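You operate a simulated robot arm through the tools that you are given. There is no shell and no other tool. Be economical: measure what you need, move in short steps, check, and stop when the job is done.

The job below is to be done with a simulated two-armed robot. You get a single attempt, and the scene is never put back.

Task
Pick up the small eye bolt that says "65" from the top of the grey bench with one hand, pass it to the other hand and put it on the top of the small grey chest.

The check looks at the end state, three seconds after you hand in, the way a careful person would. Anything else that was tipped, shoved, dropped, spilled or broken makes it a failure.

Robot
Two 7-joint arms with two-finger parallel grippers on one trunk, on a base that drives. Base frame: it is fixed to the floor where the robot stands at the start and does not move with it; the origin is under the middle of the robot, x ahead of it, y to its left, z up. Lengths are in m, angles in degrees, forces in N, time in s.
The left shoulder is at the start at [0.05, 0.187, 1.06], the right one opposite. With the tool pointing down near the work surface each hand reaches from about 0.1 to 0.66 m from the robot's upright axis, wherever it stands, measured 20 degrees to its own side. Places, roughly: top of the small grey chest (20x15 cm) [-0.64, -1.7, 0.98]. Payload 3.43 kg a hand.
The tool frame of a hand sits at the grasp point between the pads (the TCP): z along the fingers, y along the line on which they close. The tips reach 0.03 m beyond it. Largest opening 0.094 m; finger width 0.028, thickness 0.01; the body of the gripper, 0.05 by 0.096 m, starts 0.055 m behind the TCP.
Orientation is that of the tool frame in the base frame, as a unit quaternion [w, x, y, z]. With the fingers straight down and closing along the base's y, the tool's x points along the base's -x, its y along +y and its z along -z.

Tools
- The arms move only by the tool move_arm. It takes "left_increments", "right_increments" or both (then of equal length, played together; a hand with none holds still); each is one flat list of numbers, 7 for each row, row after row: the shift along the tool's x, y, z in m, then the turn, a rotation vector about the tool's x, y, z in degrees, then the finger opening in m, from 0 to 0.094. In form: [tx, ty, tz, ax, ay, az, hand, tx, ty, tz, ax, ay, az, hand, ...]. A call has 1 to 10 rows; each row shifts and turns the commanded pose from where the row before left it, along the tool's axes as they then stand. Rows are played at 5 a second. More than 0.05 m and 8.6 degrees between two rows, or a gripper value outside its range, and nothing of the call is played. A pose out of reach is approached as far as the arm can. The call stops where the force on the tool passes 40 N (or 10 N more than at its start, if that is more) or the arm is blocked; 0.2 s more then pass. Each finger travels about 0.153 m/s and halts on what it meets, pressing with about 40 N; the grip force reading is that of the motor and also rises with nothing between the fingers. The clock runs only during rows and for 0.2 s after the last one: add rows that do not move to give the fingers time. The reply holds the time, the measured pose of the TCP, the force on the tool along the base axes, the opening and the grip force, in the units named above and with some noise, with the torque about the TCP (base axes, N m) and any sound that the robot's microphone picked up.
- Cameras (640 x 400 px; columns grow to the right, rows downward): "scene" is now at [0.134, -0.0483, 1.2407]; the picture's right is [-0.46, -0.89, 0.00], its down [-0.32, 0.17, -0.93] and it looks along [0.83, -0.43, -0.36] (base axes); focal length 214 px, centre (320, 200). "left" rides on the left gripper at [0.076, -0.014, -0.102] in its tool frame; the picture's right is [0.18, 0.98, 0.00], its down [-0.75, 0.14, -0.64] and it looks along [-0.63, 0.12, 0.77] (tool axes); focal length 243 px, centre (320, 200). "right" rides on the right gripper at [0.076, 0.014, -0.102] in its tool frame; the picture's right is [-0.18, 0.98, 0.00], its down [-0.75, -0.14, -0.64] and it looks along [-0.63, -0.12, 0.77] (tool axes); focal length 243 px, centre (320, 200). There is no depth. A picture from a camera that has moved, and an enlarged one, comes with that camera's place and axes in the base frame and with its lens. The place of the scene camera against the robot may be out by one fixed shift of up to 0.012 m in any direction.
- get_image(camera): a new picture of that camera. It takes no simulated time.
- slide_trunk(by): slides the trunk up (or, below 0, down) by that many m; the arms and the scene camera ride with it, the base frame stays. It gives what a move gives, with no picture.
- drive_base(legs): drives the robot by 1 to 6 legs, each [ahead, left, turn to the left] in m, m and degrees, along the robot's own axes; the way and the turn of a leg run together, so that a leg with both is an arc; at most 1.5 m and 180 degrees a leg. The arms and the cameras ride along, it lands a little off, and it stops where it bumps. It gives what a move gives.
- turn_head(pan, tilt): turns the head with the scene camera to pan (to the left, within 80 degrees either way) and tilt (down, from -29 to 69), counted from straight ahead of the robot. It gives what a move gives.
- enlarge(camera, box): a new picture of the part [left, top, right, bottom] of that camera's present view, enlarged. It takes no simulated time.
- job_done(): hands the job in; it is judged then, once.

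Go step by step. Nothing tells you exact positions but the pictures and the camera data: compare them with the known pose of the tool, close in by small moves and look again before you grip or let go. The budget is 120 turns and 100 pictures, counting those below and the enlarged ones. Unless the task says otherwise, let go and move clear before handing in, and close with one line.

The tools are called as a command line: name --argument value ..., lists and objects as JSON in quotes. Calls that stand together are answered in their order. move_arm: Moves the arms, as the interface text tells. Its arguments: {"type":"object","properties":{"left_increments":{"type":"array","items":{"type":"number"}},"right_increments":{"type":"array","items":{"type":"number"}}},"required":[]} The other tools are called the same way: slide_trunk (by) slides the trunk up or down; drive_base (legs) drives the base; turn_head (pan, tilt) turns the head that bears the scene camera; get_image (camera) takes a picture; enlarge (camera, box) takes an enlarged picture of a part of a camera's view; job_done () hands the job in.

At the start:

```text
time: 0.0
left_eef_pos: [0.3408, -0.0214, 1.1646]
left_orientation: [-0.001, 0.001, 1.0, -0.001]
left_contact_force: [0.4, -0.1, 0.9]
left_moment: [0.01, -0.01, 0.0]
left_width: 0.094
left_grip_force: 0.1
right_eef_pos: [0.3179, -0.3389, 1.0765]
right_orientation: [0.0, 0.0, 1.0, 0.0]
right_contact_force: [0.0, 0.6, -0.2]
right_moment: [-0.01, 0.01, -0.01]
right_width: 0.0941
right_grip_force: 0.0
trunk travel left (down, up): [-0.275, 0.157]
robot x, y, heading: [-0.0024, -0.0014, 0.1]
head pan, tilt: [-27.3, 21.2]
```

scene: 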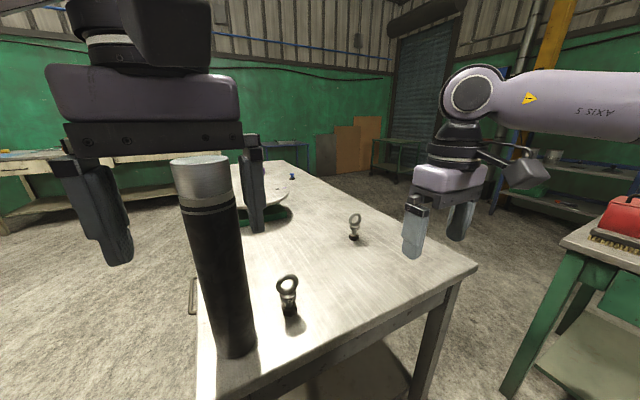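
right: 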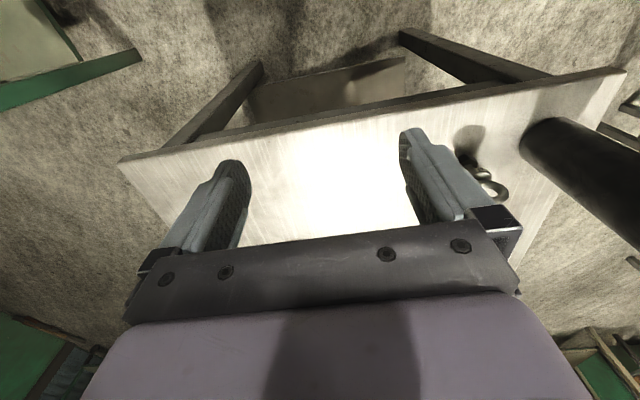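
left: 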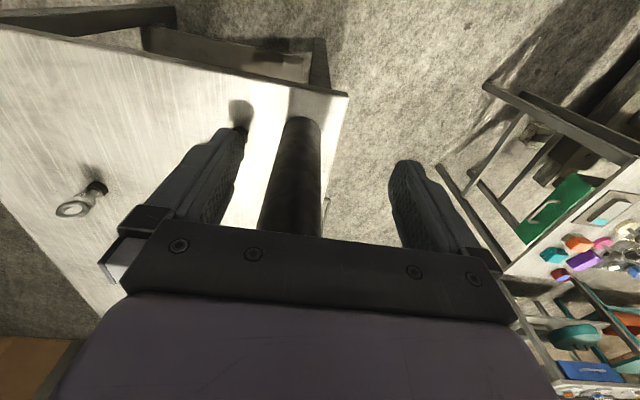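

I see two eye bolts on the bench and a tall dark cylinder between the left fingers. I'll enlarge both bolts to find the one marked "65".

enlarge --camera "scene" --box '[250, 255, 330, 335]'

enlarge --camera "scene" --box '[320, 195, 390, 255]'

enlarge --camera "scene" --box '[230, 150, 310, 240]'

```text
5.00 times, centred on (290, 295) of scene
camera zoom: at [0.134, -0.0483, 1.2407], right [-0.46, -0.89, 0.0], down [-0.32, 0.17, -0.93], along [0.83, -0.43, -0.36], focal length 1072 px, centre (470, -275)
```

zoom: 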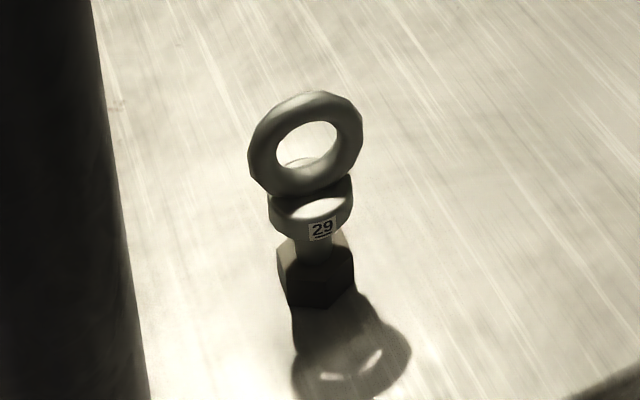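

```text
6.67 times, centred on (355, 225) of scene
camera zoom: at [0.134, -0.0483, 1.2407], right [-0.46, -0.89, 0.0], down [-0.32, 0.17, -0.93], along [0.83, -0.43, -0.36], focal length 1430 px, centre (87, 33)
```

zoom: 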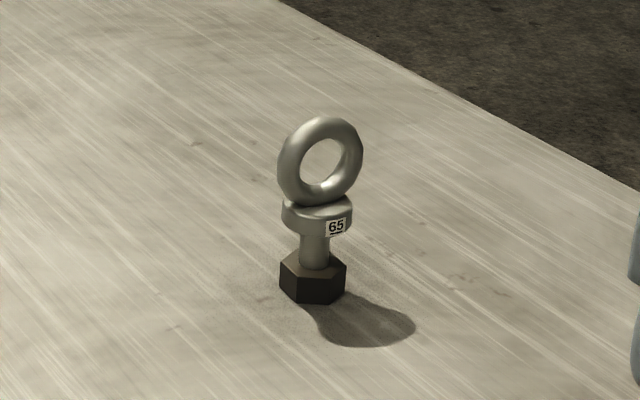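

```text
4.44 times, centred on (270, 195) of scene
camera zoom: at [0.134, -0.0483, 1.2407], right [-0.46, -0.89, 0.0], down [-0.32, 0.17, -0.93], along [0.83, -0.43, -0.36], focal length 953 px, centre (542, 222)
```

zoom: 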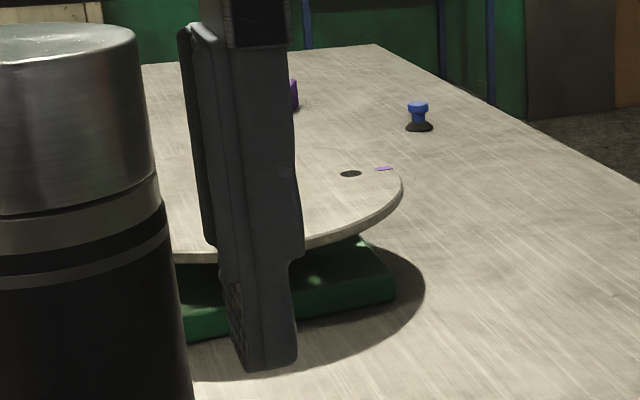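

Bolt "65" is the far one; triangulating from the two cameras puts its foot near (0.68, -0.47, 0.83). That is out of reach, so I'll move the left hand clear and shift the base right, then a little ahead.

move_arm --left_increments '[0, 0, -0.04, 0, 0, 0, 0.094, 0, 0.03, -0.03, 0, 0, 0, 0.094, 0, 0.04, -0.01, 0, 0, 0, 0.094, 0, 0.04, 0, 0, 0, 0, 0.094, 0, 0.04, 0, 0, 0, 0, 0.094]'

drive_base --legs '[[0, -0.27, 0], [0.08, 0, 0]]'

get_image --camera "scene"

get_image --camera "right"

```text
time: 1.2
left_eef_pos: [0.3387, 0.13, 1.2447]
left_orientation: [0.0, 0.002, 1.0, -0.001]
left_contact_force: [-0.9, 0.5, 0.1]
left_moment: [-0.01, 0.01, 0.0]
left_width: 0.0939
left_grip_force: 0.1
right_eef_pos: [0.3186, -0.3383, 1.0773]
right_orientation: [0.0, 0.001, 1.0, 0.0]
right_contact_force: [0.1, 0.2, -0.3]
right_moment: [0.02, -0.02, -0.04]
right_width: 0.094
right_grip_force: 0.1
trunk travel left (down, up): [-0.275, 0.157]
robot x, y, heading: [0.0047, -0.0007, -0.1]
head pan, tilt: [-27.3, 21.2]
```

```text
time: 4.8
left_eef_pos: [0.4183, -0.1442, 1.2434]
left_orientation: [-0.001, -0.001, 1.0, 0.0]
left_contact_force: [1.3, 0.5, 0.1]
left_moment: [0.0, 0.02, 0.03]
left_width: 0.0939
left_grip_force: 0.0
right_eef_pos: [0.4004, -0.6114, 1.0759]
right_orientation: [0.001, 0.0, 1.0, 0.0]
right_contact_force: [-0.4, 0.4, 0.0]
right_moment: [0.01, 0.01, -0.02]
right_width: 0.0938
right_grip_force: 0.1
trunk travel left (down, up): [-0.275, 0.157]
robot x, y, heading: [0.0818, -0.2714, 0.1]
head pan, tilt: [-27.3, 21.2]
```

```text
93 pictures are left
camera scene: at [0.2145, -0.3209, 1.2406], right [-0.46, -0.89, 0.0], down [-0.32, 0.17, -0.93], along [0.83, -0.43, -0.36], focal length 214 px, centre (320, 200)
```

scene: 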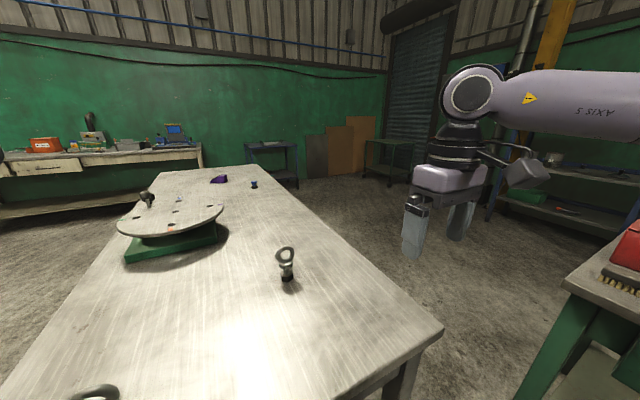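

```text
92 pictures are left
camera right: at [0.3248, -0.5975, 1.1785], right [0.18, 0.98, 0.0], down [0.75, -0.14, 0.64], along [0.63, -0.12, -0.77], focal length 243 px, centre (320, 200)
```

right: 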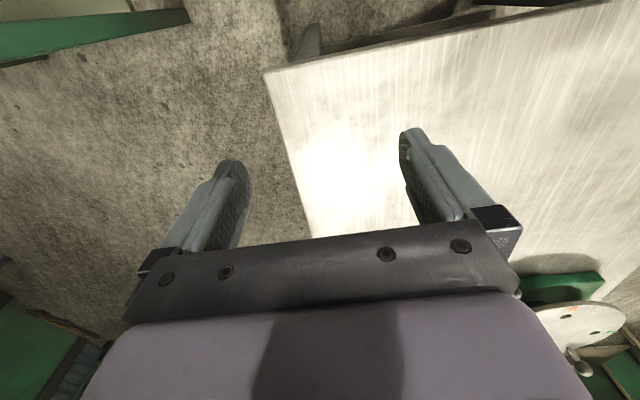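

The bolt "65" is at (286, 265) in the scene. I'll enlarge it for a better fix on its position and ring direction.

enlarge --camera "scene" --box '[254, 240, 318, 290]'

```text
8.00 times, centred on (286, 265) of scene
camera zoom: at [0.2145, -0.3209, 1.2406], right [-0.46, -0.89, 0.0], down [-0.32, 0.17, -0.93], along [0.83, -0.43, -0.36], focal length 1716 px, centre (592, -320)
```

zoom: 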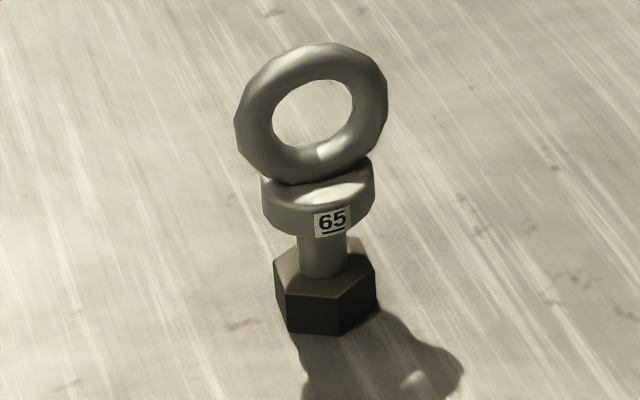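

The bolt works out at about (0.654, -0.450), with the bench top near z = 0.85, height about 0.097 m and the ring normal along x. My plan is for the right hand to take it at the collar, pitched 50° and coming from the robot's side. The left hand then takes the ring from above. First I'll move the right hand to a pre-approach pose.

move_arm --right_increments '[-0.026, 0.0322, 0.0152, 0, 0, 0, 0.094, -0.026, 0.0322, 0.0152, 0, 0, 0, 0.094, -0.026, 0.0322, 0.0152, 0, 0, 0, 0.094, -0.026, 0.0322, 0.0152, 0, 0, 0, 0.094, -0.026, 0.0322, 0.0152, 0, 0, 0, 0.094, 0, 0, 0, 0, -8.5, 0, 0.094, 0, 0, 0, 0, -8.5, 0, 0.094, 0, 0, 0, 0, -8.5, 0, 0.094, 0, 0, 0, 0, -8.5, 0, 0.094, 0, 0, 0, 0, -8.5, 0, 0.094]'

move_arm --right_increments '[0, 0, 0, 0, -7.5, 0, 0.094, 0, 0, 0, 0, 0, 0, 0.094]'

get_image --camera "right"

get_image --camera "scene"

```text
time: 7.0
left_eef_pos: [0.419, -0.144, 1.2444]
left_orientation: [0.0, -0.002, 1.0, 0.0]
left_contact_force: [0.3, 0.3, -0.5]
left_moment: [0.0, 0.03, 0.01]
left_width: 0.0939
left_grip_force: 0.0
right_eef_pos: [0.5289, -0.4491, 1.0008]
right_orientation: [0.364, -0.001, 0.931, 0.001]
right_contact_force: [-0.1, 0.0, 0.4]
right_moment: [0.02, 0.01, 0.01]
right_width: 0.0938
right_grip_force: 0.1
trunk travel left (down, up): [-0.275, 0.157]
robot x, y, heading: [0.0802, -0.2732, 0.1]
head pan, tilt: [-27.3, 21.2]
```

```text
time: 7.7
left_eef_pos: [0.4178, -0.1443, 1.2448]
left_orientation: [0.0, -0.001, 1.0, 0.0]
left_contact_force: [-0.5, -0.1, 0.7]
left_moment: [-0.03, -0.01, -0.02]
left_width: 0.0941
left_grip_force: 0.0
right_eef_pos: [0.5285, -0.4499, 1.0012]
right_orientation: [0.424, -0.001, 0.906, 0.0]
right_contact_force: [-0.4, -0.8, 0.2]
right_moment: [-0.01, 0.0, 0.03]
right_width: 0.0939
right_grip_force: 0.1
trunk travel left (down, up): [-0.275, 0.157]
robot x, y, heading: [0.0786, -0.2724, 0.2]
head pan, tilt: [-27.3, 21.2]
```

```text
90 pictures are left
camera right: at [0.4024, -0.4364, 1.0078], right [0.12, 0.98, 0.14], down [-0.01, -0.14, 0.99], along [0.99, -0.12, -0.01], focal length 243 px, centre (320, 200)
```

right: 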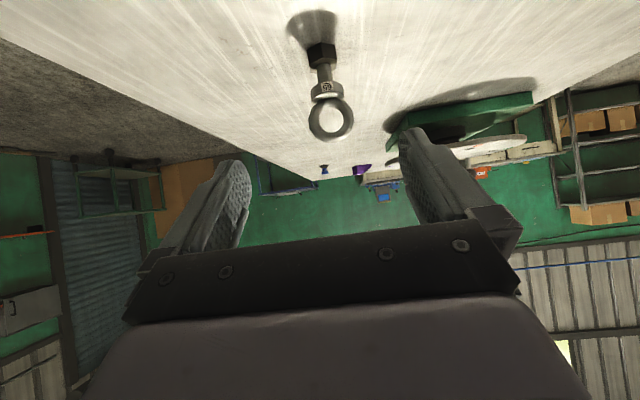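

```text
89 pictures are left
camera scene: at [0.2138, -0.3209, 1.2407], right [-0.46, -0.89, 0.0], down [-0.32, 0.17, -0.93], along [0.83, -0.43, -0.36], focal length 214 px, centre (320, 200)
```

scene: 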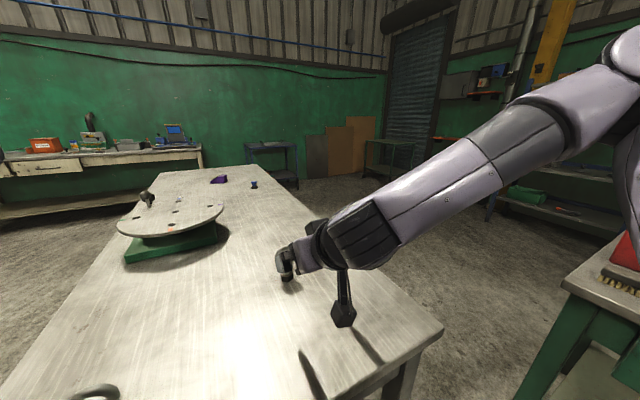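

The wrist camera sees the bolt upside down, with its label facing us. I'll enlarge this view for a second fix.

enlarge --camera "right" --box '[272, 20, 384, 140]'

```text
3.33 times, centred on (328, 80) of right
camera zoom: at [0.4024, -0.4364, 1.0078], right [0.12, 0.98, 0.14], down [-0.01, -0.14, 0.99], along [0.99, -0.12, -0.01], focal length 809 px, centre (293, 600)
```

zoom: 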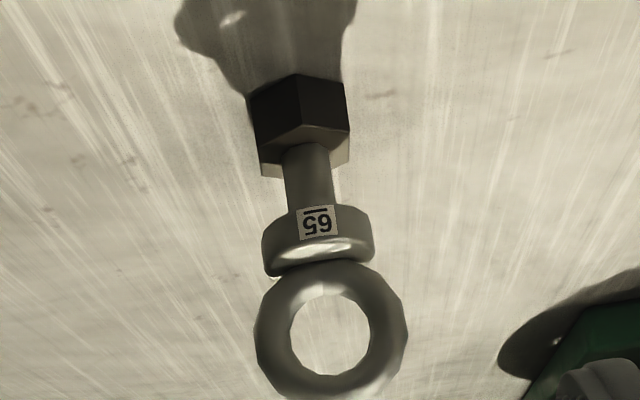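

Both cameras agree: bolt axis at x≈0.655, y≈-0.444, collar at z≈0.89. I'll come in about half way along the fingers and look again.

move_arm --right_increments '[0.0073, 0.0065, 0, 0, 0, 0, 0.094, 0, 0, 0.025, 0, 0, 0, 0.094, 0, 0, 0.025, 0, 0, 0, 0.094, 0, 0, 0.025, 0, 0, 0, 0.094, 0, 0, 0.015, 0, 0, 0, 0.094, 0, 0, 0, 0, 0, 0, 0.094]'

get_image --camera "right"

enlarge --camera "scene" --box '[246, 230, 374, 340]'

```text
time: 9.1
left_eef_pos: [0.4179, -0.1444, 1.2456]
left_orientation: [0.001, -0.002, 1.0, 0.0]
left_contact_force: [0.0, -0.7, 0.7]
left_moment: [-0.01, 0.0, 0.04]
left_width: 0.0944
left_grip_force: 0.2
right_eef_pos: [0.5946, -0.443, 0.9388]
right_orientation: [0.423, -0.002, 0.906, 0.001]
right_contact_force: [-0.1, -0.1, 0.1]
right_moment: [-0.02, 0.01, -0.01]
right_width: 0.0941
right_grip_force: 0.0
trunk travel left (down, up): [-0.275, 0.157]
robot x, y, heading: [0.0754, -0.2753, 0.4]
head pan, tilt: [-27.3, 21.2]
```

```text
87 pictures are left
camera right: at [0.4674, -0.4299, 0.944], right [0.12, 0.98, 0.14], down [-0.01, -0.14, 0.99], along [0.99, -0.12, -0.01], focal length 243 px, centre (320, 200)
```

right: 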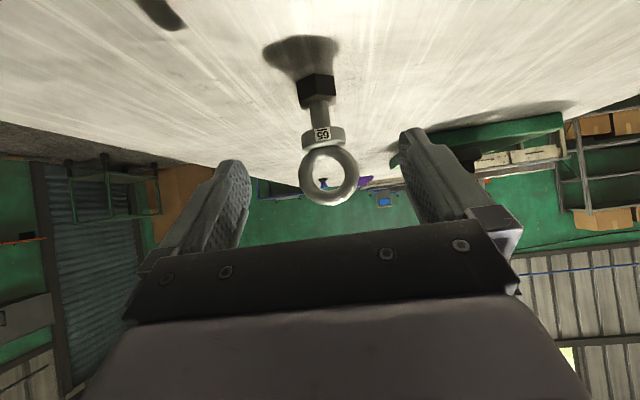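

```text
3.64 times, centred on (310, 285) of scene
camera zoom: at [0.2138, -0.3209, 1.2407], right [-0.46, -0.89, 0.0], down [-0.32, 0.17, -0.93], along [0.83, -0.43, -0.36], focal length 780 px, centre (356, -109)
```

zoom: 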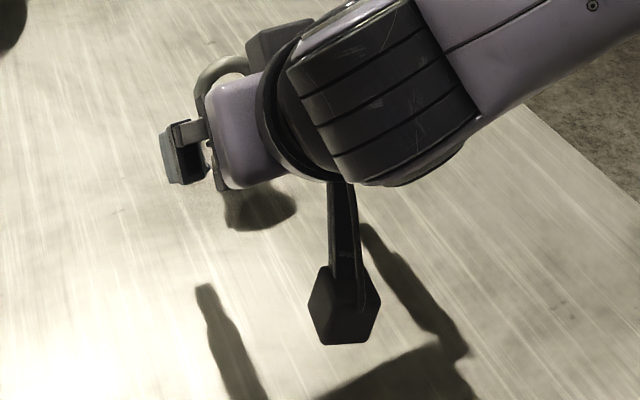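

Stereo from the two wrist views confirms the bolt at (0.657, -0.443), collar at z≈0.893. I'll move in the remaining 68 mm and check before closing.

move_arm --right_increments '[0.0017, 0, 0.02, 0, 0, 0, 0.094, 0, 0, 0.02, 0, 0, 0, 0.094, 0, 0, 0.018, 0, 0, 0, 0.094, 0, 0, 0.01, 0, 0, 0, 0.094, 0, 0, 0, 0, 0, 0, 0.094]'

get_image --camera "right"

enlarge --camera "scene" --box '[246, 230, 374, 340]'

```text
time: 10.2
left_eef_pos: [0.4182, -0.144, 1.2447]
left_orientation: [0.0, -0.001, 1.0, 0.0]
left_contact_force: [0.0, 0.9, -1.3]
left_moment: [0.04, -0.01, 0.02]
left_width: 0.0941
left_grip_force: 0.2
right_eef_pos: [0.6418, -0.4484, 0.8956]
right_orientation: [0.423, -0.001, 0.906, 0.001]
right_contact_force: [0.3, -0.6, -0.7]
right_moment: [0.02, 0.01, 0.02]
right_width: 0.0939
right_grip_force: 0.1
right hand out of reach, approached as far as the arm can: row 4
trunk travel left (down, up): [-0.275, 0.157]
robot x, y, heading: [0.0819, -0.27, 0.2]
head pan, tilt: [-27.3, 21.2]
```

```text
85 pictures are left
camera right: at [0.5149, -0.4351, 0.9029], right [0.11, 0.98, 0.14], down [-0.01, -0.14, 0.99], along [0.99, -0.11, -0.01], focal length 243 px, centre (320, 200)
```

right: 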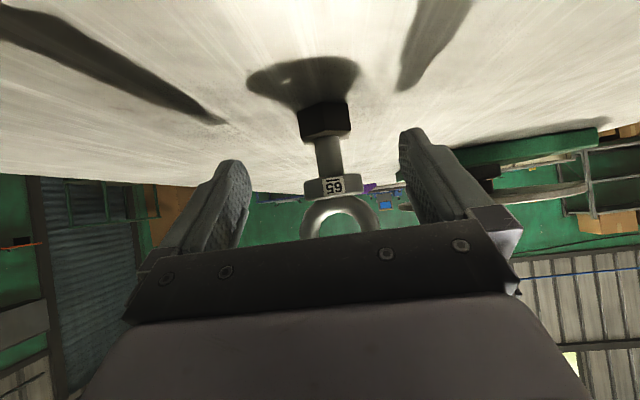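

```text
3.64 times, centred on (310, 285) of scene
camera zoom: at [0.2138, -0.3209, 1.2407], right [-0.46, -0.89, 0.0], down [-0.32, 0.17, -0.93], along [0.83, -0.43, -0.36], focal length 780 px, centre (356, -109)
```

zoom: 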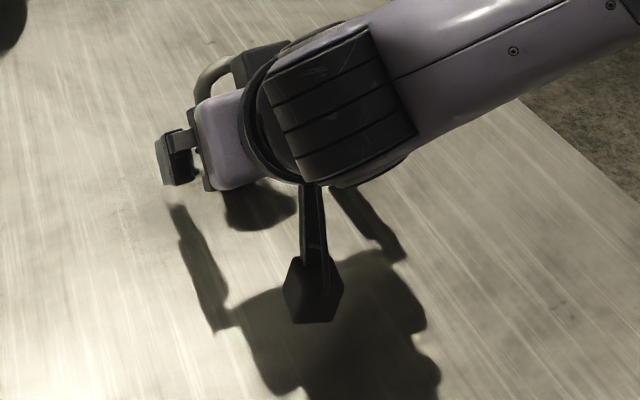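

The right hand stopped a few mm short but the bolt is well between the pads. It sits about 6 mm to +y of centre, so I'll centre on it and raise the hand slightly.

move_arm --right_increments '[-0.004, 0.006, 0, 0, 0, 0, 0.094, 0, 0, 0, 0, 0, 0, 0.094]'

get_image --camera "right"

```text
time: 10.8
left_eef_pos: [0.419, -0.1441, 1.2451]
left_orientation: [0.0, -0.001, 1.0, 0.0]
left_contact_force: [0.3, 0.0, 0.0]
left_moment: [-0.02, 0.02, -0.01]
left_width: 0.0939
left_grip_force: 0.0
right_eef_pos: [0.6421, -0.4464, 0.9012]
right_orientation: [0.423, -0.001, 0.906, 0.001]
right_contact_force: [0.2, 1.3, -0.9]
right_moment: [0.0, 0.01, 0.02]
right_width: 0.0942
right_grip_force: 0.1
right hand out of reach, approached as far as the arm can: row 1
trunk travel left (down, up): [-0.275, 0.157]
robot x, y, heading: [0.0777, -0.2699, -0.0]
head pan, tilt: [-27.3, 21.2]
```

```text
83 pictures are left
camera right: at [0.5155, -0.4325, 0.9081], right [0.12, 0.98, 0.14], down [-0.01, -0.14, 0.99], along [0.99, -0.12, -0.01], focal length 243 px, centre (320, 200)
```

right: 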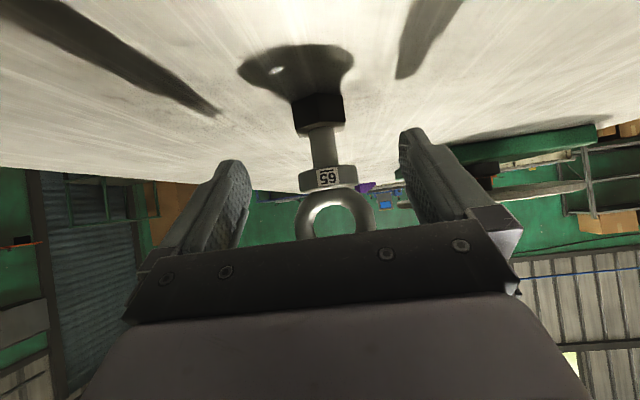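

The collar is centred between the pads to within about 3 mm, so I'll close the right hand on it.

move_arm --right_increments '[0, 0.002, 0, 0, 0, 0, 0.07, 0, 0, 0, 0, 0, 0, 0.05, 0, 0, 0, 0, 0, 0, 0.04, 0, 0, 0, 0, 0, 0, 0.03, 0, 0, 0, 0, 0, 0, 0.02, 0, 0, 0, 0, 0, 0, 0.02]'

get_image --camera "right"

```text
time: 12.2
left_eef_pos: [0.4171, -0.1439, 1.2453]
left_orientation: [0.0, -0.002, 1.0, 0.001]
left_contact_force: [0.5, -0.1, 0.2]
left_moment: [0.01, 0.0, 0.02]
left_width: 0.0942
left_grip_force: 0.0
right_eef_pos: [0.6408, -0.4453, 0.9015]
right_orientation: [0.423, -0.001, 0.906, 0.001]
right_contact_force: [-0.7, 0.6, 1.3]
right_moment: [0.01, -0.02, 0.03]
right_width: 0.0493
right_grip_force: 40.3
trunk travel left (down, up): [-0.275, 0.157]
robot x, y, heading: [0.0786, -0.2722, 0.3]
head pan, tilt: [-27.3, 21.2]
```

```text
82 pictures are left
camera right: at [0.5147, -0.4316, 0.9089], right [0.11, 0.98, 0.14], down [-0.01, -0.14, 0.99], along [0.99, -0.11, -0.01], focal length 243 px, centre (320, 200)
```

right: 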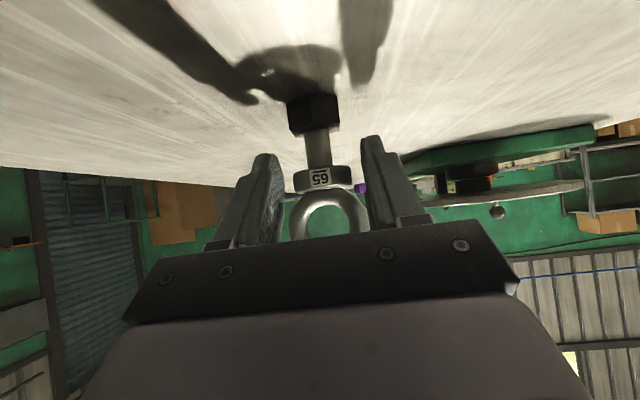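

The fingers stopped at 49 mm, wider than the collar, so they may be touching the ring. I'll enlarge to see.

enlarge --camera "right" --box '[220, 80, 440, 260]'

enlarge --camera "scene" --box '[260, 240, 324, 290]'

get_image --camera "left"

```text
2.22 times, centred on (330, 170) of right
camera zoom: at [0.5147, -0.4316, 0.9089], right [0.11, 0.98, 0.14], down [-0.01, -0.14, 0.99], along [0.99, -0.11, -0.01], focal length 539 px, centre (298, 267)
```

zoom: 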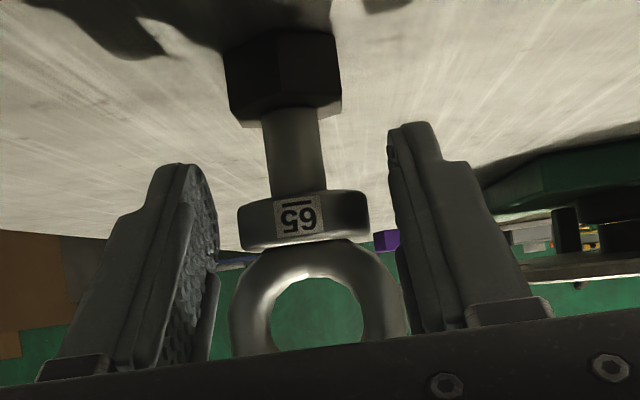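

```text
8.00 times, centred on (292, 265) of scene
camera zoom: at [0.2137, -0.3208, 1.2408], right [-0.46, -0.89, 0.0], down [-0.32, 0.16, -0.93], along [0.83, -0.43, -0.36], focal length 1716 px, centre (544, -320)
```

zoom: 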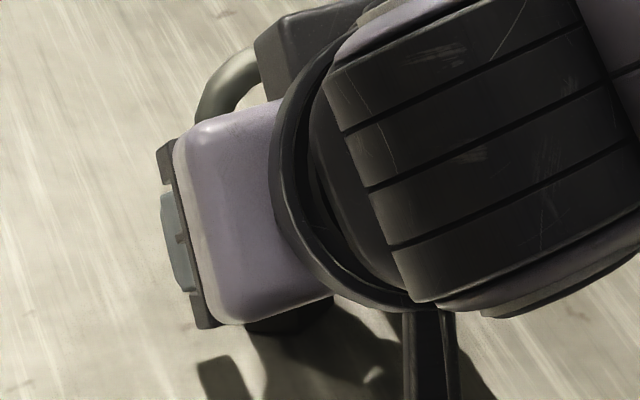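

```text
79 pictures are left
camera left: at [0.3416, -0.1581, 1.3473], right [-0.19, 0.98, 0.0], down [0.75, 0.14, 0.64], along [0.63, 0.12, -0.77], focal length 243 px, centre (320, 200)
```

left: 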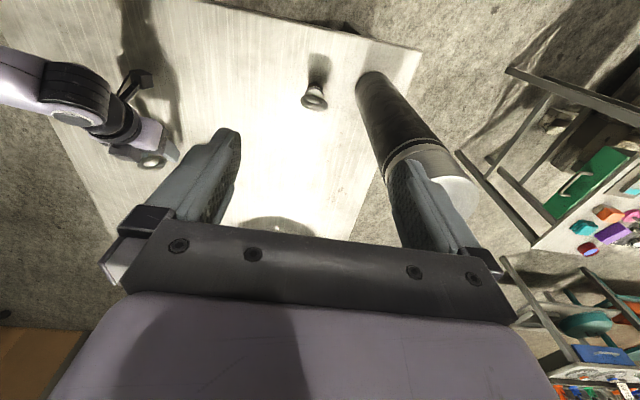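

The pads seem to be meeting the ring's lower flanks, not the collar. I'll open up and lower the hand 9 mm with the trunk, then try to edge forward for a proper collar grip.

move_arm --right_increments '[0, 0, 0, 0, 0, 0, 0.06, 0, 0, 0, 0, 0, 0, 0.075, 0, 0, 0, 0, 0, 0, 0.075]'

slide_trunk --by -0.009

move_arm --right_increments '[0, 0, 0.006, 0, 0, 0, 0.075, -0.004, 0, 0.005, 0, 0, 0, 0.075, 0, 0, 0, 0, 0, 0, 0.075]'

enlarge --camera "right" --box '[220, 80, 440, 260]'

```text
time: 13.1
left_eef_pos: [0.4182, -0.1444, 1.2454]
left_orientation: [0.0, -0.002, 1.0, 0.001]
left_contact_force: [-0.4, 0.8, 1.1]
left_moment: [0.02, 0.05, 0.03]
left_width: 0.094
left_grip_force: 0.1
right_eef_pos: [0.6409, -0.446, 0.9017]
right_orientation: [0.422, -0.001, 0.906, 0.001]
right_contact_force: [-0.9, -0.9, 0.4]
right_moment: [0.01, -0.01, 0.01]
right_width: 0.0748
right_grip_force: 0.1
trunk travel left (down, up): [-0.275, 0.157]
robot x, y, heading: [0.0811, -0.2729, 0.2]
head pan, tilt: [-27.3, 21.2]
```

```text
time: 13.6
left_eef_pos: [0.4173, -0.1449, 1.2355]
left_orientation: [0.0, -0.002, 1.0, -0.001]
left_contact_force: [0.7, 0.0, -1.1]
left_moment: [-0.02, -0.03, 0.0]
left_width: 0.094
left_grip_force: 0.1
right_eef_pos: [0.6422, -0.4448, 0.8927]
right_orientation: [0.422, -0.002, 0.906, 0.001]
right_contact_force: [0.7, -0.2, 0.5]
right_moment: [0.01, 0.01, 0.03]
right_width: 0.0751
right_grip_force: 0.2
trunk travel left (down, up): [-0.266, 0.166]
robot x, y, heading: [0.0782, -0.2762, 0.5]
head pan, tilt: [-27.3, 21.2]
```

```text
time: 14.4
left_eef_pos: [0.4189, -0.1435, 1.237]
left_orientation: [0.0, -0.002, 1.0, 0.0]
left_contact_force: [0.2, 0.6, -0.4]
left_moment: [0.0, -0.01, 0.01]
left_width: 0.0939
left_grip_force: 0.1
right_eef_pos: [0.6503, -0.4511, 0.8916]
right_orientation: [0.422, -0.001, 0.906, 0.002]
right_contact_force: [1.3, 0.3, -0.6]
right_moment: [0.02, -0.01, 0.0]
right_width: 0.0752
right_grip_force: 0.0
right hand out of reach, approached as far as the arm can: row 1, 2
trunk travel left (down, up): [-0.266, 0.166]
robot x, y, heading: [0.0768, -0.2744, 0.3]
head pan, tilt: [-27.3, 21.2]
```

```text
2.22 times, centred on (330, 170) of right
camera zoom: at [0.5234, -0.4373, 0.8984], right [0.11, 0.98, 0.14], down [-0.01, -0.14, 0.99], along [0.99, -0.11, -0.01], focal length 539 px, centre (298, 267)
```

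zoom: 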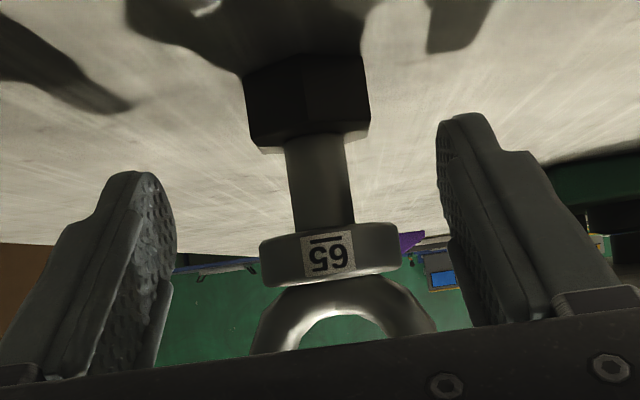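

The hand is now 8 mm further forward and lower, with the bolt about 7 mm to +y of centre. I'll centre it, drop 4 mm more, and close.

slide_trunk --by -0.004

move_arm --right_increments '[0, 0.008, 0, 0, 0, 0, 0.075, 0, 0, 0, 0, 0, 0, 0.075]'

enlarge --camera "right" --box '[220, 80, 440, 260]'

```text
time: 15.0
left_eef_pos: [0.4181, -0.1442, 1.2318]
left_orientation: [-0.001, -0.002, 1.0, 0.0]
left_contact_force: [0.1, -1.0, 0.9]
left_moment: [-0.02, -0.03, -0.01]
left_width: 0.0942
left_grip_force: 0.2
right_eef_pos: [0.6493, -0.4504, 0.8877]
right_orientation: [0.423, 0.0, 0.906, 0.0]
right_contact_force: [0.2, -0.1, 0.1]
right_moment: [-0.03, 0.01, 0.01]
right_width: 0.0751
right_grip_force: 0.1
trunk travel left (down, up): [-0.262, 0.17]
robot x, y, heading: [0.0785, -0.2727, 0.4]
head pan, tilt: [-27.3, 21.2]
```

```text
time: 15.6
left_eef_pos: [0.4184, -0.144, 1.2321]
left_orientation: [0.0, -0.001, 1.0, 0.0]
left_contact_force: [-0.5, 0.2, 0.2]
left_moment: [0.0, -0.02, 0.01]
left_width: 0.0942
left_grip_force: 0.0
right_eef_pos: [0.6469, -0.4478, 0.8907]
right_orientation: [0.423, -0.001, 0.906, 0.002]
right_contact_force: [0.2, -0.5, 0.3]
right_moment: [0.03, -0.01, -0.01]
right_width: 0.0748
right_grip_force: 0.0
right hand out of reach, approached as far as the arm can: row 1
trunk travel left (down, up): [-0.262, 0.17]
robot x, y, heading: [0.0793, -0.2732, 0.3]
head pan, tilt: [-27.3, 21.2]
```

```text
2.22 times, centred on (330, 170) of right
camera zoom: at [0.5204, -0.4339, 0.897], right [0.11, 0.98, 0.14], down [-0.01, -0.14, 0.99], along [0.99, -0.11, -0.01], focal length 539 px, centre (298, 267)
```

zoom: 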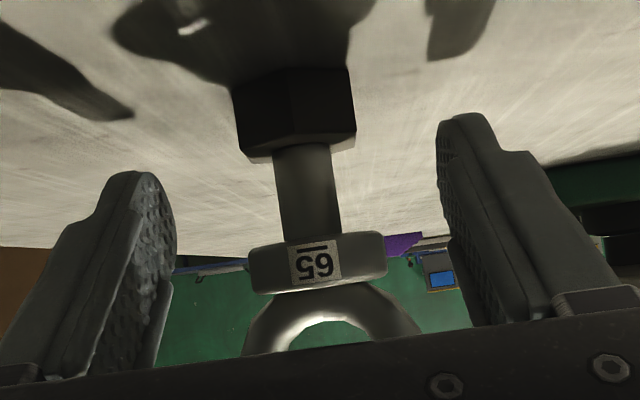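

Still about 4 mm off because the arm sits at its reach limit. I'll back off a few mm, shift +y, and let the trunk down a little.

move_arm --right_increments '[0, 0, -0.01, 0, 0, 0, 0.075, 0, 0, 0, 0, 0, 0, 0.075]'

slide_trunk --by -0.006

enlarge --camera "right" --box '[220, 80, 440, 260]'

```text
time: 16.2
left_eef_pos: [0.4197, -0.144, 1.2327]
left_orientation: [0.001, -0.001, 1.0, 0.0]
left_contact_force: [-0.5, 0.4, 0.7]
left_moment: [-0.01, -0.03, -0.04]
left_width: 0.0941
left_grip_force: 0.2
right_eef_pos: [0.6398, -0.4483, 0.8957]
right_orientation: [0.423, -0.002, 0.906, 0.003]
right_contact_force: [-0.8, 0.2, 0.0]
right_moment: [0.02, -0.04, 0.01]
right_width: 0.0751
right_grip_force: 0.0
trunk travel left (down, up): [-0.262, 0.17]
robot x, y, heading: [0.0817, -0.2744, 0.4]
head pan, tilt: [-27.3, 21.2]
```

```text
time: 16.7
left_eef_pos: [0.4183, -0.1438, 1.2258]
left_orientation: [-0.001, -0.001, 1.0, 0.0]
left_contact_force: [-0.2, 0.2, 0.0]
left_moment: [-0.02, 0.02, 0.02]
left_width: 0.0939
left_grip_force: 0.1
right_eef_pos: [0.6399, -0.4474, 0.8908]
right_orientation: [0.423, -0.002, 0.906, 0.002]
right_contact_force: [-0.6, -0.6, 0.0]
right_moment: [-0.01, 0.03, 0.02]
right_width: 0.075
right_grip_force: 0.1
trunk travel left (down, up): [-0.256, 0.176]
robot x, y, heading: [0.081, -0.2715, 0.0]
head pan, tilt: [-27.3, 21.2]
```

```text
2.22 times, centred on (330, 170) of right
camera zoom: at [0.5129, -0.4342, 0.8976], right [0.11, 0.98, 0.14], down [-0.01, -0.14, 0.99], along [0.99, -0.11, -0.01], focal length 539 px, centre (298, 267)
```

zoom: 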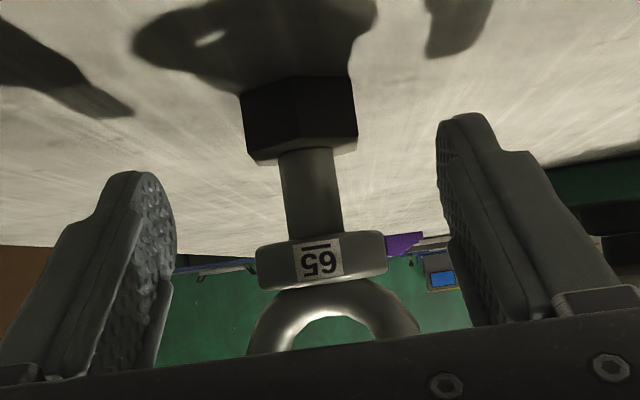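

Now I shift 4 mm in +y and then edge forward level.

move_arm --right_increments '[0, 0.0045, 0, 0, 0, 0, 0.075, -0.003, 0, 0.004, 0, 0, 0, 0.075, 0, 0, 0, 0, 0, 0, 0.075]'

enlarge --camera "right" --box '[220, 80, 440, 260]'

```text
time: 17.5
left_eef_pos: [0.4189, -0.143, 1.227]
left_orientation: [0.0, -0.001, 1.0, 0.0]
left_contact_force: [0.3, 0.2, 0.3]
left_moment: [0.02, -0.01, 0.01]
left_width: 0.0939
left_grip_force: 0.1
right_eef_pos: [0.6449, -0.4445, 0.8903]
right_orientation: [0.423, -0.001, 0.906, 0.002]
right_contact_force: [0.1, 1.0, 0.1]
right_moment: [0.02, 0.0, -0.01]
right_width: 0.0747
right_grip_force: 0.0
trunk travel left (down, up): [-0.256, 0.176]
robot x, y, heading: [0.0824, -0.2737, 0.1]
head pan, tilt: [-27.3, 21.2]
```

```text
2.22 times, centred on (330, 170) of right
camera zoom: at [0.5182, -0.4297, 0.8972], right [0.11, 0.98, 0.14], down [-0.01, -0.14, 0.99], along [0.99, -0.11, -0.01], focal length 539 px, centre (298, 267)
```

zoom: 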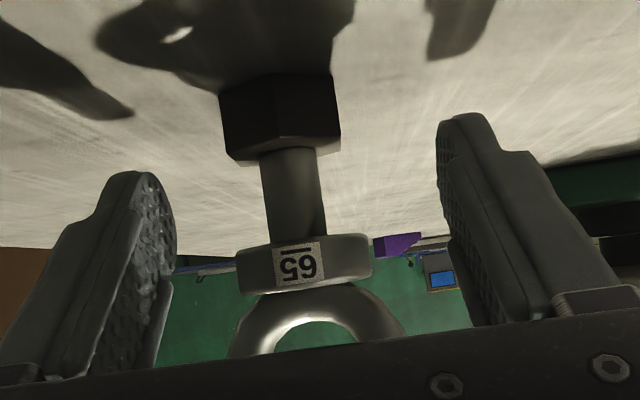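

The bolt is now centred to about 1 mm with the collar between the pads. Closing now.

move_arm --right_increments '[0, 0, 0, 0, 0, 0, 0.06, 0, 0, 0, 0, 0, 0, 0.05, 0, 0, 0, 0, 0, 0, 0.04, 0, 0, 0, 0, 0, 0, 0.03, 0, 0, 0, 0, 0, 0, 0.02, 0, 0, 0, 0, 0, 0, 0.02]'

enlarge --camera "right" --box '[220, 80, 440, 260]'

```text
time: 18.9
left_eef_pos: [0.4186, -0.1445, 1.2264]
left_orientation: [0.001, -0.002, 1.0, 0.0]
left_contact_force: [-0.1, -0.2, -0.2]
left_moment: [-0.02, 0.04, -0.04]
left_width: 0.0942
left_grip_force: 0.1
right_eef_pos: [0.6452, -0.4429, 0.8903]
right_orientation: [0.423, -0.001, 0.906, 0.001]
right_contact_force: [-1.0, 0.6, 0.6]
right_moment: [0.03, 0.01, 0.03]
right_width: 0.0373
right_grip_force: 40.0
trunk travel left (down, up): [-0.256, 0.176]
robot x, y, heading: [0.079, -0.2734, 0.2]
head pan, tilt: [-27.3, 21.2]
```

```text
2.22 times, centred on (330, 170) of right
camera zoom: at [0.5181, -0.4296, 0.8972], right [0.11, 0.98, 0.14], down [-0.01, -0.14, 0.99], along [0.99, -0.11, -0.01], focal length 539 px, centre (298, 267)
```

zoom: 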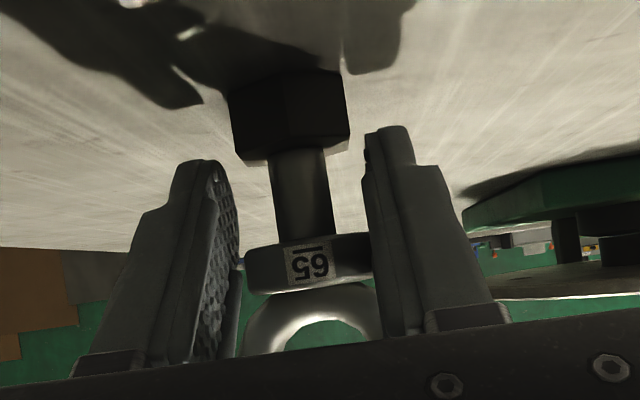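

The opening of 37 mm matches the collar, so it is gripped. I'll lift gently with the trunk and check.

slide_trunk --by 0.06

enlarge --camera "right" --box '[200, 40, 460, 260]'

```text
time: 19.9
left_eef_pos: [0.4188, -0.1441, 1.2857]
left_orientation: [0.0, -0.003, 1.0, -0.001]
left_contact_force: [0.0, -0.3, -0.5]
left_moment: [-0.02, 0.01, 0.03]
left_width: 0.0945
left_grip_force: 0.0
right_eef_pos: [0.6459, -0.4428, 0.9498]
right_orientation: [0.422, -0.001, 0.906, 0.002]
right_contact_force: [-0.2, -0.2, -1.7]
right_moment: [0.01, 0.04, 0.03]
right_width: 0.0349
right_grip_force: 39.7
trunk travel left (down, up): [-0.316, 0.116]
robot x, y, heading: [0.0766, -0.2709, 0.5]
head pan, tilt: [-27.3, 21.2]
```

```text
1.82 times, centred on (330, 150) of right
camera zoom: at [0.5184, -0.4298, 0.9569], right [0.11, 0.98, 0.14], down [-0.01, -0.14, 0.99], along [0.99, -0.11, -0.01], focal length 441 px, centre (302, 291)
```

zoom: 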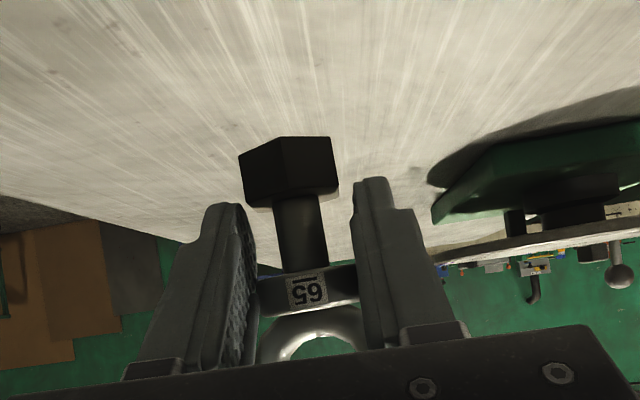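

The bolt is lifted and held at the collar. Next I'll back away 0.15 m from the bench, bring the right hand in and up, and turn the left hand's yaw for the handover.

drive_base --legs '[[-0.15, 0, 0]]'

move_arm --right_increments '[0.0016, 0.0183, -0.0357, 0, 0, 0, 0.02, 0.0016, 0.0183, -0.0357, 0, 0, 0, 0.02, 0.0016, 0.0183, -0.0357, 0, 0, 0, 0.02, 0.0016, 0.0183, -0.0357, 0, 0, 0, 0.02, 0.0016, 0.0183, -0.0357, 0, 0, 0, 0.02, 0.0016, 0.0183, -0.0357, 0, 0, 0, 0.02, 0, 0, 0, 0, 0, 0, 0.02]' --left_increments '[0, 0.01, -0.02, 0, 0, 0, 0.06, 0, 0.01, -0.02, 0, 0, 7.5, 0.04, 0, 0.01, 0, 0, 0, 7.5, 0.04, 0, 0.01, 0, 0, 0, 7.5, 0.04, 0, 0, 0, 0, 0, 7.5, 0.04, 0, 0, 0, 0, 0, 7.5, 0.04, 0, 0, 0, 0, 0, 7.5, 0.04]'

get_image --camera "scene"

```text
time: 21.3
left_eef_pos: [0.2679, -0.1431, 1.2854]
left_orientation: [0.0, -0.002, 1.0, -0.001]
left_contact_force: [-0.8, 0.1, 0.5]
left_moment: [0.02, -0.01, -0.01]
left_width: 0.0939
left_grip_force: 0.1
right_eef_pos: [0.4948, -0.4436, 0.95]
right_orientation: [0.424, -0.001, 0.906, 0.002]
right_contact_force: [-0.8, 0.1, -0.9]
right_moment: [0.0, 0.04, -0.03]
right_width: 0.0347
right_grip_force: 40.1
trunk travel left (down, up): [-0.316, 0.116]
robot x, y, heading: [-0.0747, -0.2759, 0.1]
head pan, tilt: [-27.3, 21.2]
```

```text
time: 22.9
left_eef_pos: [0.2638, -0.1143, 1.3008]
left_orientation: [0.001, 0.381, 0.924, -0.001]
left_contact_force: [0.2, -0.4, 0.0]
left_moment: [0.0, 0.03, -0.03]
left_width: 0.0397
left_grip_force: 0.1
left hand out of reach, approached as far as the arm can: row 6, 7
right_eef_pos: [0.3298, -0.3874, 1.0715]
right_orientation: [0.422, -0.002, 0.907, 0.002]
right_contact_force: [0.2, -0.1, -1.1]
right_moment: [0.03, 0.03, -0.02]
right_width: 0.0349
right_grip_force: 39.9
right hand out of reach, approached as far as the arm can: row 4, 5, 6
trunk travel left (down, up): [-0.316, 0.116]
robot x, y, heading: [-0.0725, -0.2757, 0.3]
head pan, tilt: [-27.3, 21.2]
```

```text
72 pictures are left
camera scene: at [0.0648, -0.3213, 1.2815], right [-0.46, -0.89, 0.0], down [-0.32, 0.16, -0.93], along [0.83, -0.43, -0.36], focal length 214 px, centre (320, 200)
```

scene: 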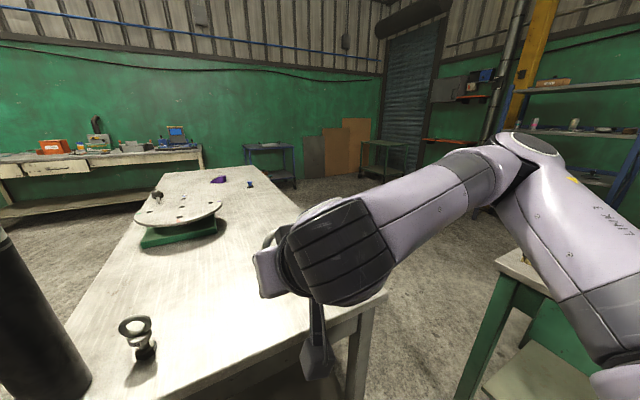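

The right arm likes to point leftward, so I'll yaw it 45° to the left in place and see.

move_arm --right_increments '[0, 0, 0, -5.745, 0, -4.82, 0.02, 0, 0, 0, -5.745, 0, -4.82, 0.02, 0, 0, 0, -5.745, 0, -4.82, 0.02, 0, 0, 0, -5.745, 0, -4.82, 0.02, 0, 0, 0, -5.745, 0, -4.82, 0.02, 0, 0, 0, -5.745, 0, -4.82, 0.02, 0, 0, 0, 0, 0, 0, 0.02]'

turn_head --pan -5 --tilt 25

get_image --camera "scene"

get_image --camera "right"

```text
time: 24.5
left_eef_pos: [0.2611, -0.1121, 1.3023]
left_orientation: [0.001, 0.381, 0.925, 0.0]
left_contact_force: [-0.4, 0.3, -0.4]
left_moment: [0.03, 0.03, 0.01]
left_width: 0.0401
left_grip_force: 0.1
right_eef_pos: [0.33, -0.3866, 1.0739]
right_orientation: [0.391, -0.349, 0.836, 0.165]
right_contact_force: [0.0, 0.3, -0.2]
right_moment: [-0.01, 0.01, -0.01]
right_width: 0.0198
right_grip_force: 0.1
trunk travel left (down, up): [-0.316, 0.116]
robot x, y, heading: [-0.0688, -0.2754, 0.2]
head pan, tilt: [-27.3, 21.2]
```

```text
time: 25.4
left_eef_pos: [0.2614, -0.1149, 1.3029]
left_orientation: [0.0, 0.382, 0.924, -0.001]
left_contact_force: [0.3, -0.6, -0.1]
left_moment: [0.01, 0.01, -0.02]
left_width: 0.04
left_grip_force: 0.1
right_eef_pos: [0.3288, -0.3865, 1.0745]
right_orientation: [0.39, -0.349, 0.836, 0.164]
right_contact_force: [0.6, -0.6, -0.4]
right_moment: [-0.01, -0.01, -0.02]
right_width: 0.0199
right_grip_force: 0.0
trunk travel left (down, up): [-0.316, 0.116]
robot x, y, heading: [-0.0723, -0.2735, 0.4]
head pan, tilt: [-5.0, 25.0]
```

```text
71 pictures are left
camera scene: at [0.0727, -0.2868, 1.2756], right [-0.08, -1.0, 0.0], down [-0.42, 0.04, -0.91], along [0.9, -0.08, -0.42], focal length 214 px, centre (320, 200)
```

scene: 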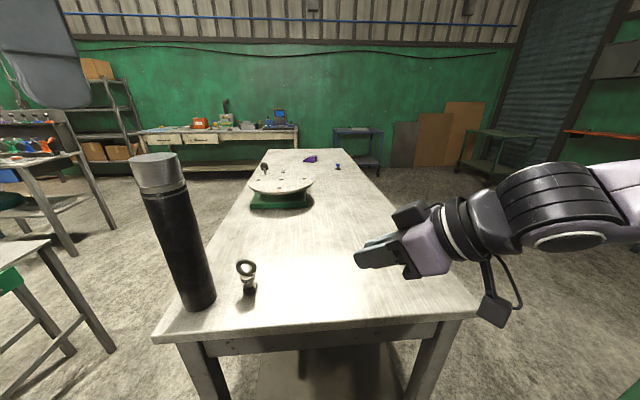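

```text
70 pictures are left
camera right: at [0.23, -0.4675, 1.0798], right [-0.61, 0.78, 0.14], down [0.09, -0.11, 0.99], along [0.78, 0.62, -0.01], focal length 243 px, centre (320, 200)
```

right: 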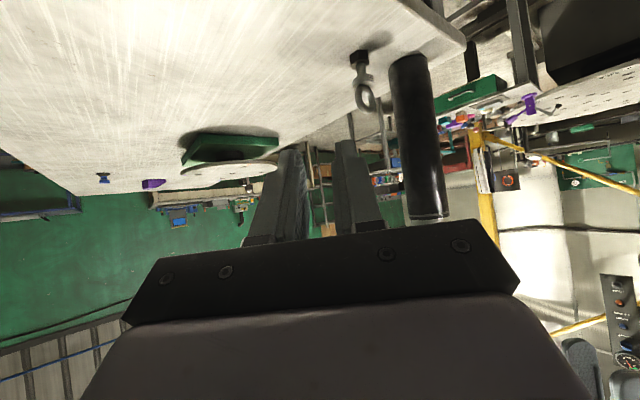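

The right fingers have closed to 20 mm: the bolt slipped out during the turn. I'll look for where it landed before doing anything else.

turn_head --pan -20 --tilt 55

get_image --camera "scene"

get_image --camera "left"

```text
time: 26.3
left_eef_pos: [0.2624, -0.1148, 1.3023]
left_orientation: [0.0, 0.382, 0.924, 0.0]
left_contact_force: [0.3, 0.5, 0.2]
left_moment: [-0.01, 0.0, 0.02]
left_width: 0.04
left_grip_force: 0.0
right_eef_pos: [0.3292, -0.3866, 1.0731]
right_orientation: [0.39, -0.349, 0.836, 0.163]
right_contact_force: [0.5, -0.2, 1.0]
right_moment: [0.0, 0.0, -0.01]
right_width: 0.0203
right_grip_force: 0.1
trunk travel left (down, up): [-0.316, 0.116]
robot x, y, heading: [-0.0729, -0.2756, 0.1]
head pan, tilt: [-20.0, 55.0]
```

```text
69 pictures are left
camera scene: at [0.0488, -0.3034, 1.2316], right [-0.34, -0.94, 0.0], down [-0.77, 0.28, -0.57], along [0.54, -0.19, -0.82], focal length 214 px, centre (320, 200)
```

scene: 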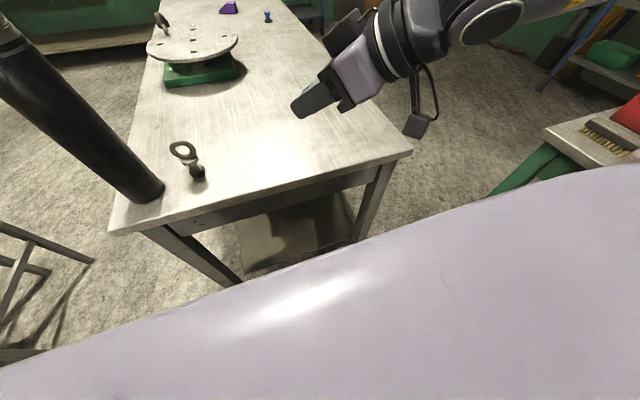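

```text
68 pictures are left
camera left: at [0.1968, -0.0698, 1.4042], right [0.56, 0.83, 0.0], down [0.63, -0.43, 0.64], along [0.53, -0.36, -0.77], focal length 243 px, centre (320, 200)
```

left: 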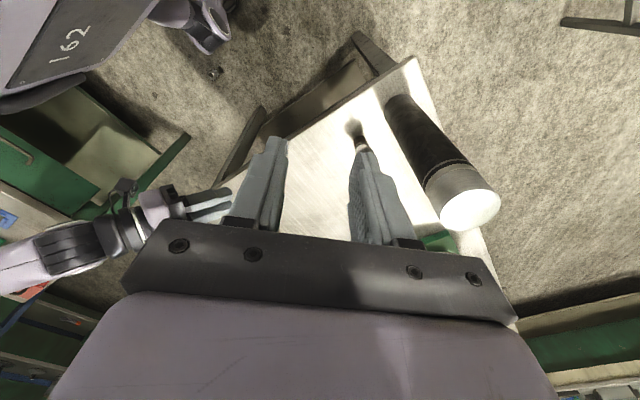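

In the left view there's a small object on the floor at (214, 72). I'll enlarge it.

enlarge --camera "left" --box '[180, 45, 250, 95]'

```text
8.00 times, centred on (215, 70) of left
camera zoom: at [0.1968, -0.0698, 1.4042], right [0.56, 0.83, 0.0], down [0.63, -0.43, 0.64], along [0.53, -0.36, -0.77], focal length 1941 px, centre (1160, 1240)
```

zoom: 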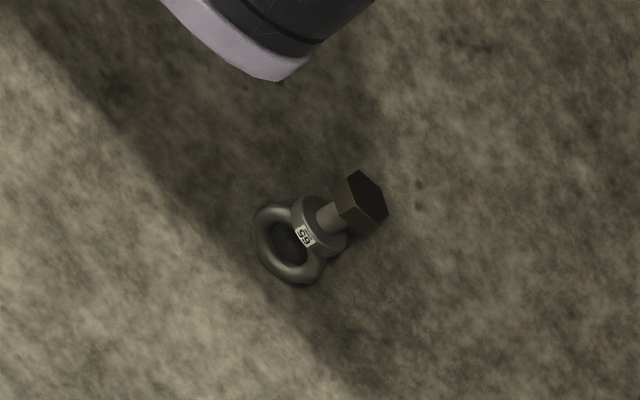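

The bolt is lying on the floor at about (0.145, -0.70), label up, ring end toward -y. I can still pick it up from there. I'll look to the right and toward the chest first, to see the free space before turning.

turn_head --pan -80 --tilt 25

get_image --camera "scene"

turn_head --pan 70 --tilt 30

get_image --camera "scene"

```text
time: 27.6
left_eef_pos: [0.2615, -0.1143, 1.3021]
left_orientation: [0.0, 0.381, 0.925, -0.001]
left_contact_force: [0.7, 0.4, 0.1]
left_moment: [0.0, 0.02, 0.0]
left_width: 0.04
left_grip_force: 0.1
right_eef_pos: [0.3293, -0.3858, 1.0734]
right_orientation: [0.391, -0.348, 0.836, 0.163]
right_contact_force: [0.4, -0.1, -0.3]
right_moment: [0.01, 0.0, -0.01]
right_width: 0.02
right_grip_force: 0.0
trunk travel left (down, up): [-0.316, 0.116]
robot x, y, heading: [-0.0735, -0.2735, 0.2]
head pan, tilt: [-80.0, 25.0]
```

```text
66 pictures are left
camera scene: at [-0.0027, -0.3696, 1.2755], right [-0.98, -0.18, 0.0], down [-0.08, 0.42, -0.91], along [0.16, -0.89, -0.42], focal length 214 px, centre (320, 200)
```

scene: 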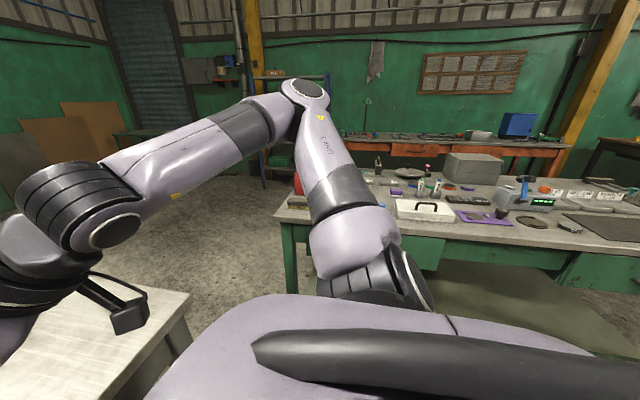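

```text
time: 29.9
left_eef_pos: [0.2606, -0.1148, 1.3028]
left_orientation: [0.0, 0.381, 0.925, -0.001]
left_contact_force: [0.5, -0.6, 0.7]
left_moment: [0.02, -0.02, 0.04]
left_width: 0.0398
left_grip_force: 0.1
right_eef_pos: [0.3298, -0.3878, 1.0744]
right_orientation: [0.391, -0.348, 0.837, 0.163]
right_contact_force: [-0.4, 0.8, -0.3]
right_moment: [0.03, -0.01, 0.02]
right_width: 0.0203
right_grip_force: 0.0
trunk travel left (down, up): [-0.316, 0.116]
robot x, y, heading: [-0.0686, -0.2715, 0.0]
head pan, tilt: [70.0, 30.0]
```

```text
65 pictures are left
camera scene: at [0.0116, -0.1939, 1.2676], right [0.94, -0.34, 0.0], down [-0.17, -0.47, -0.87], along [0.29, 0.81, -0.5], focal length 214 px, centre (320, 200)
```

scene: 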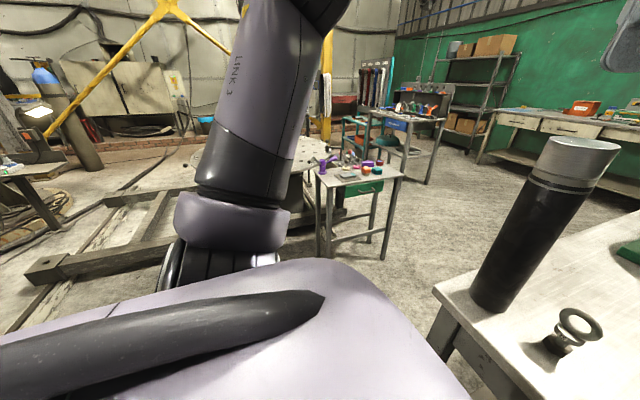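

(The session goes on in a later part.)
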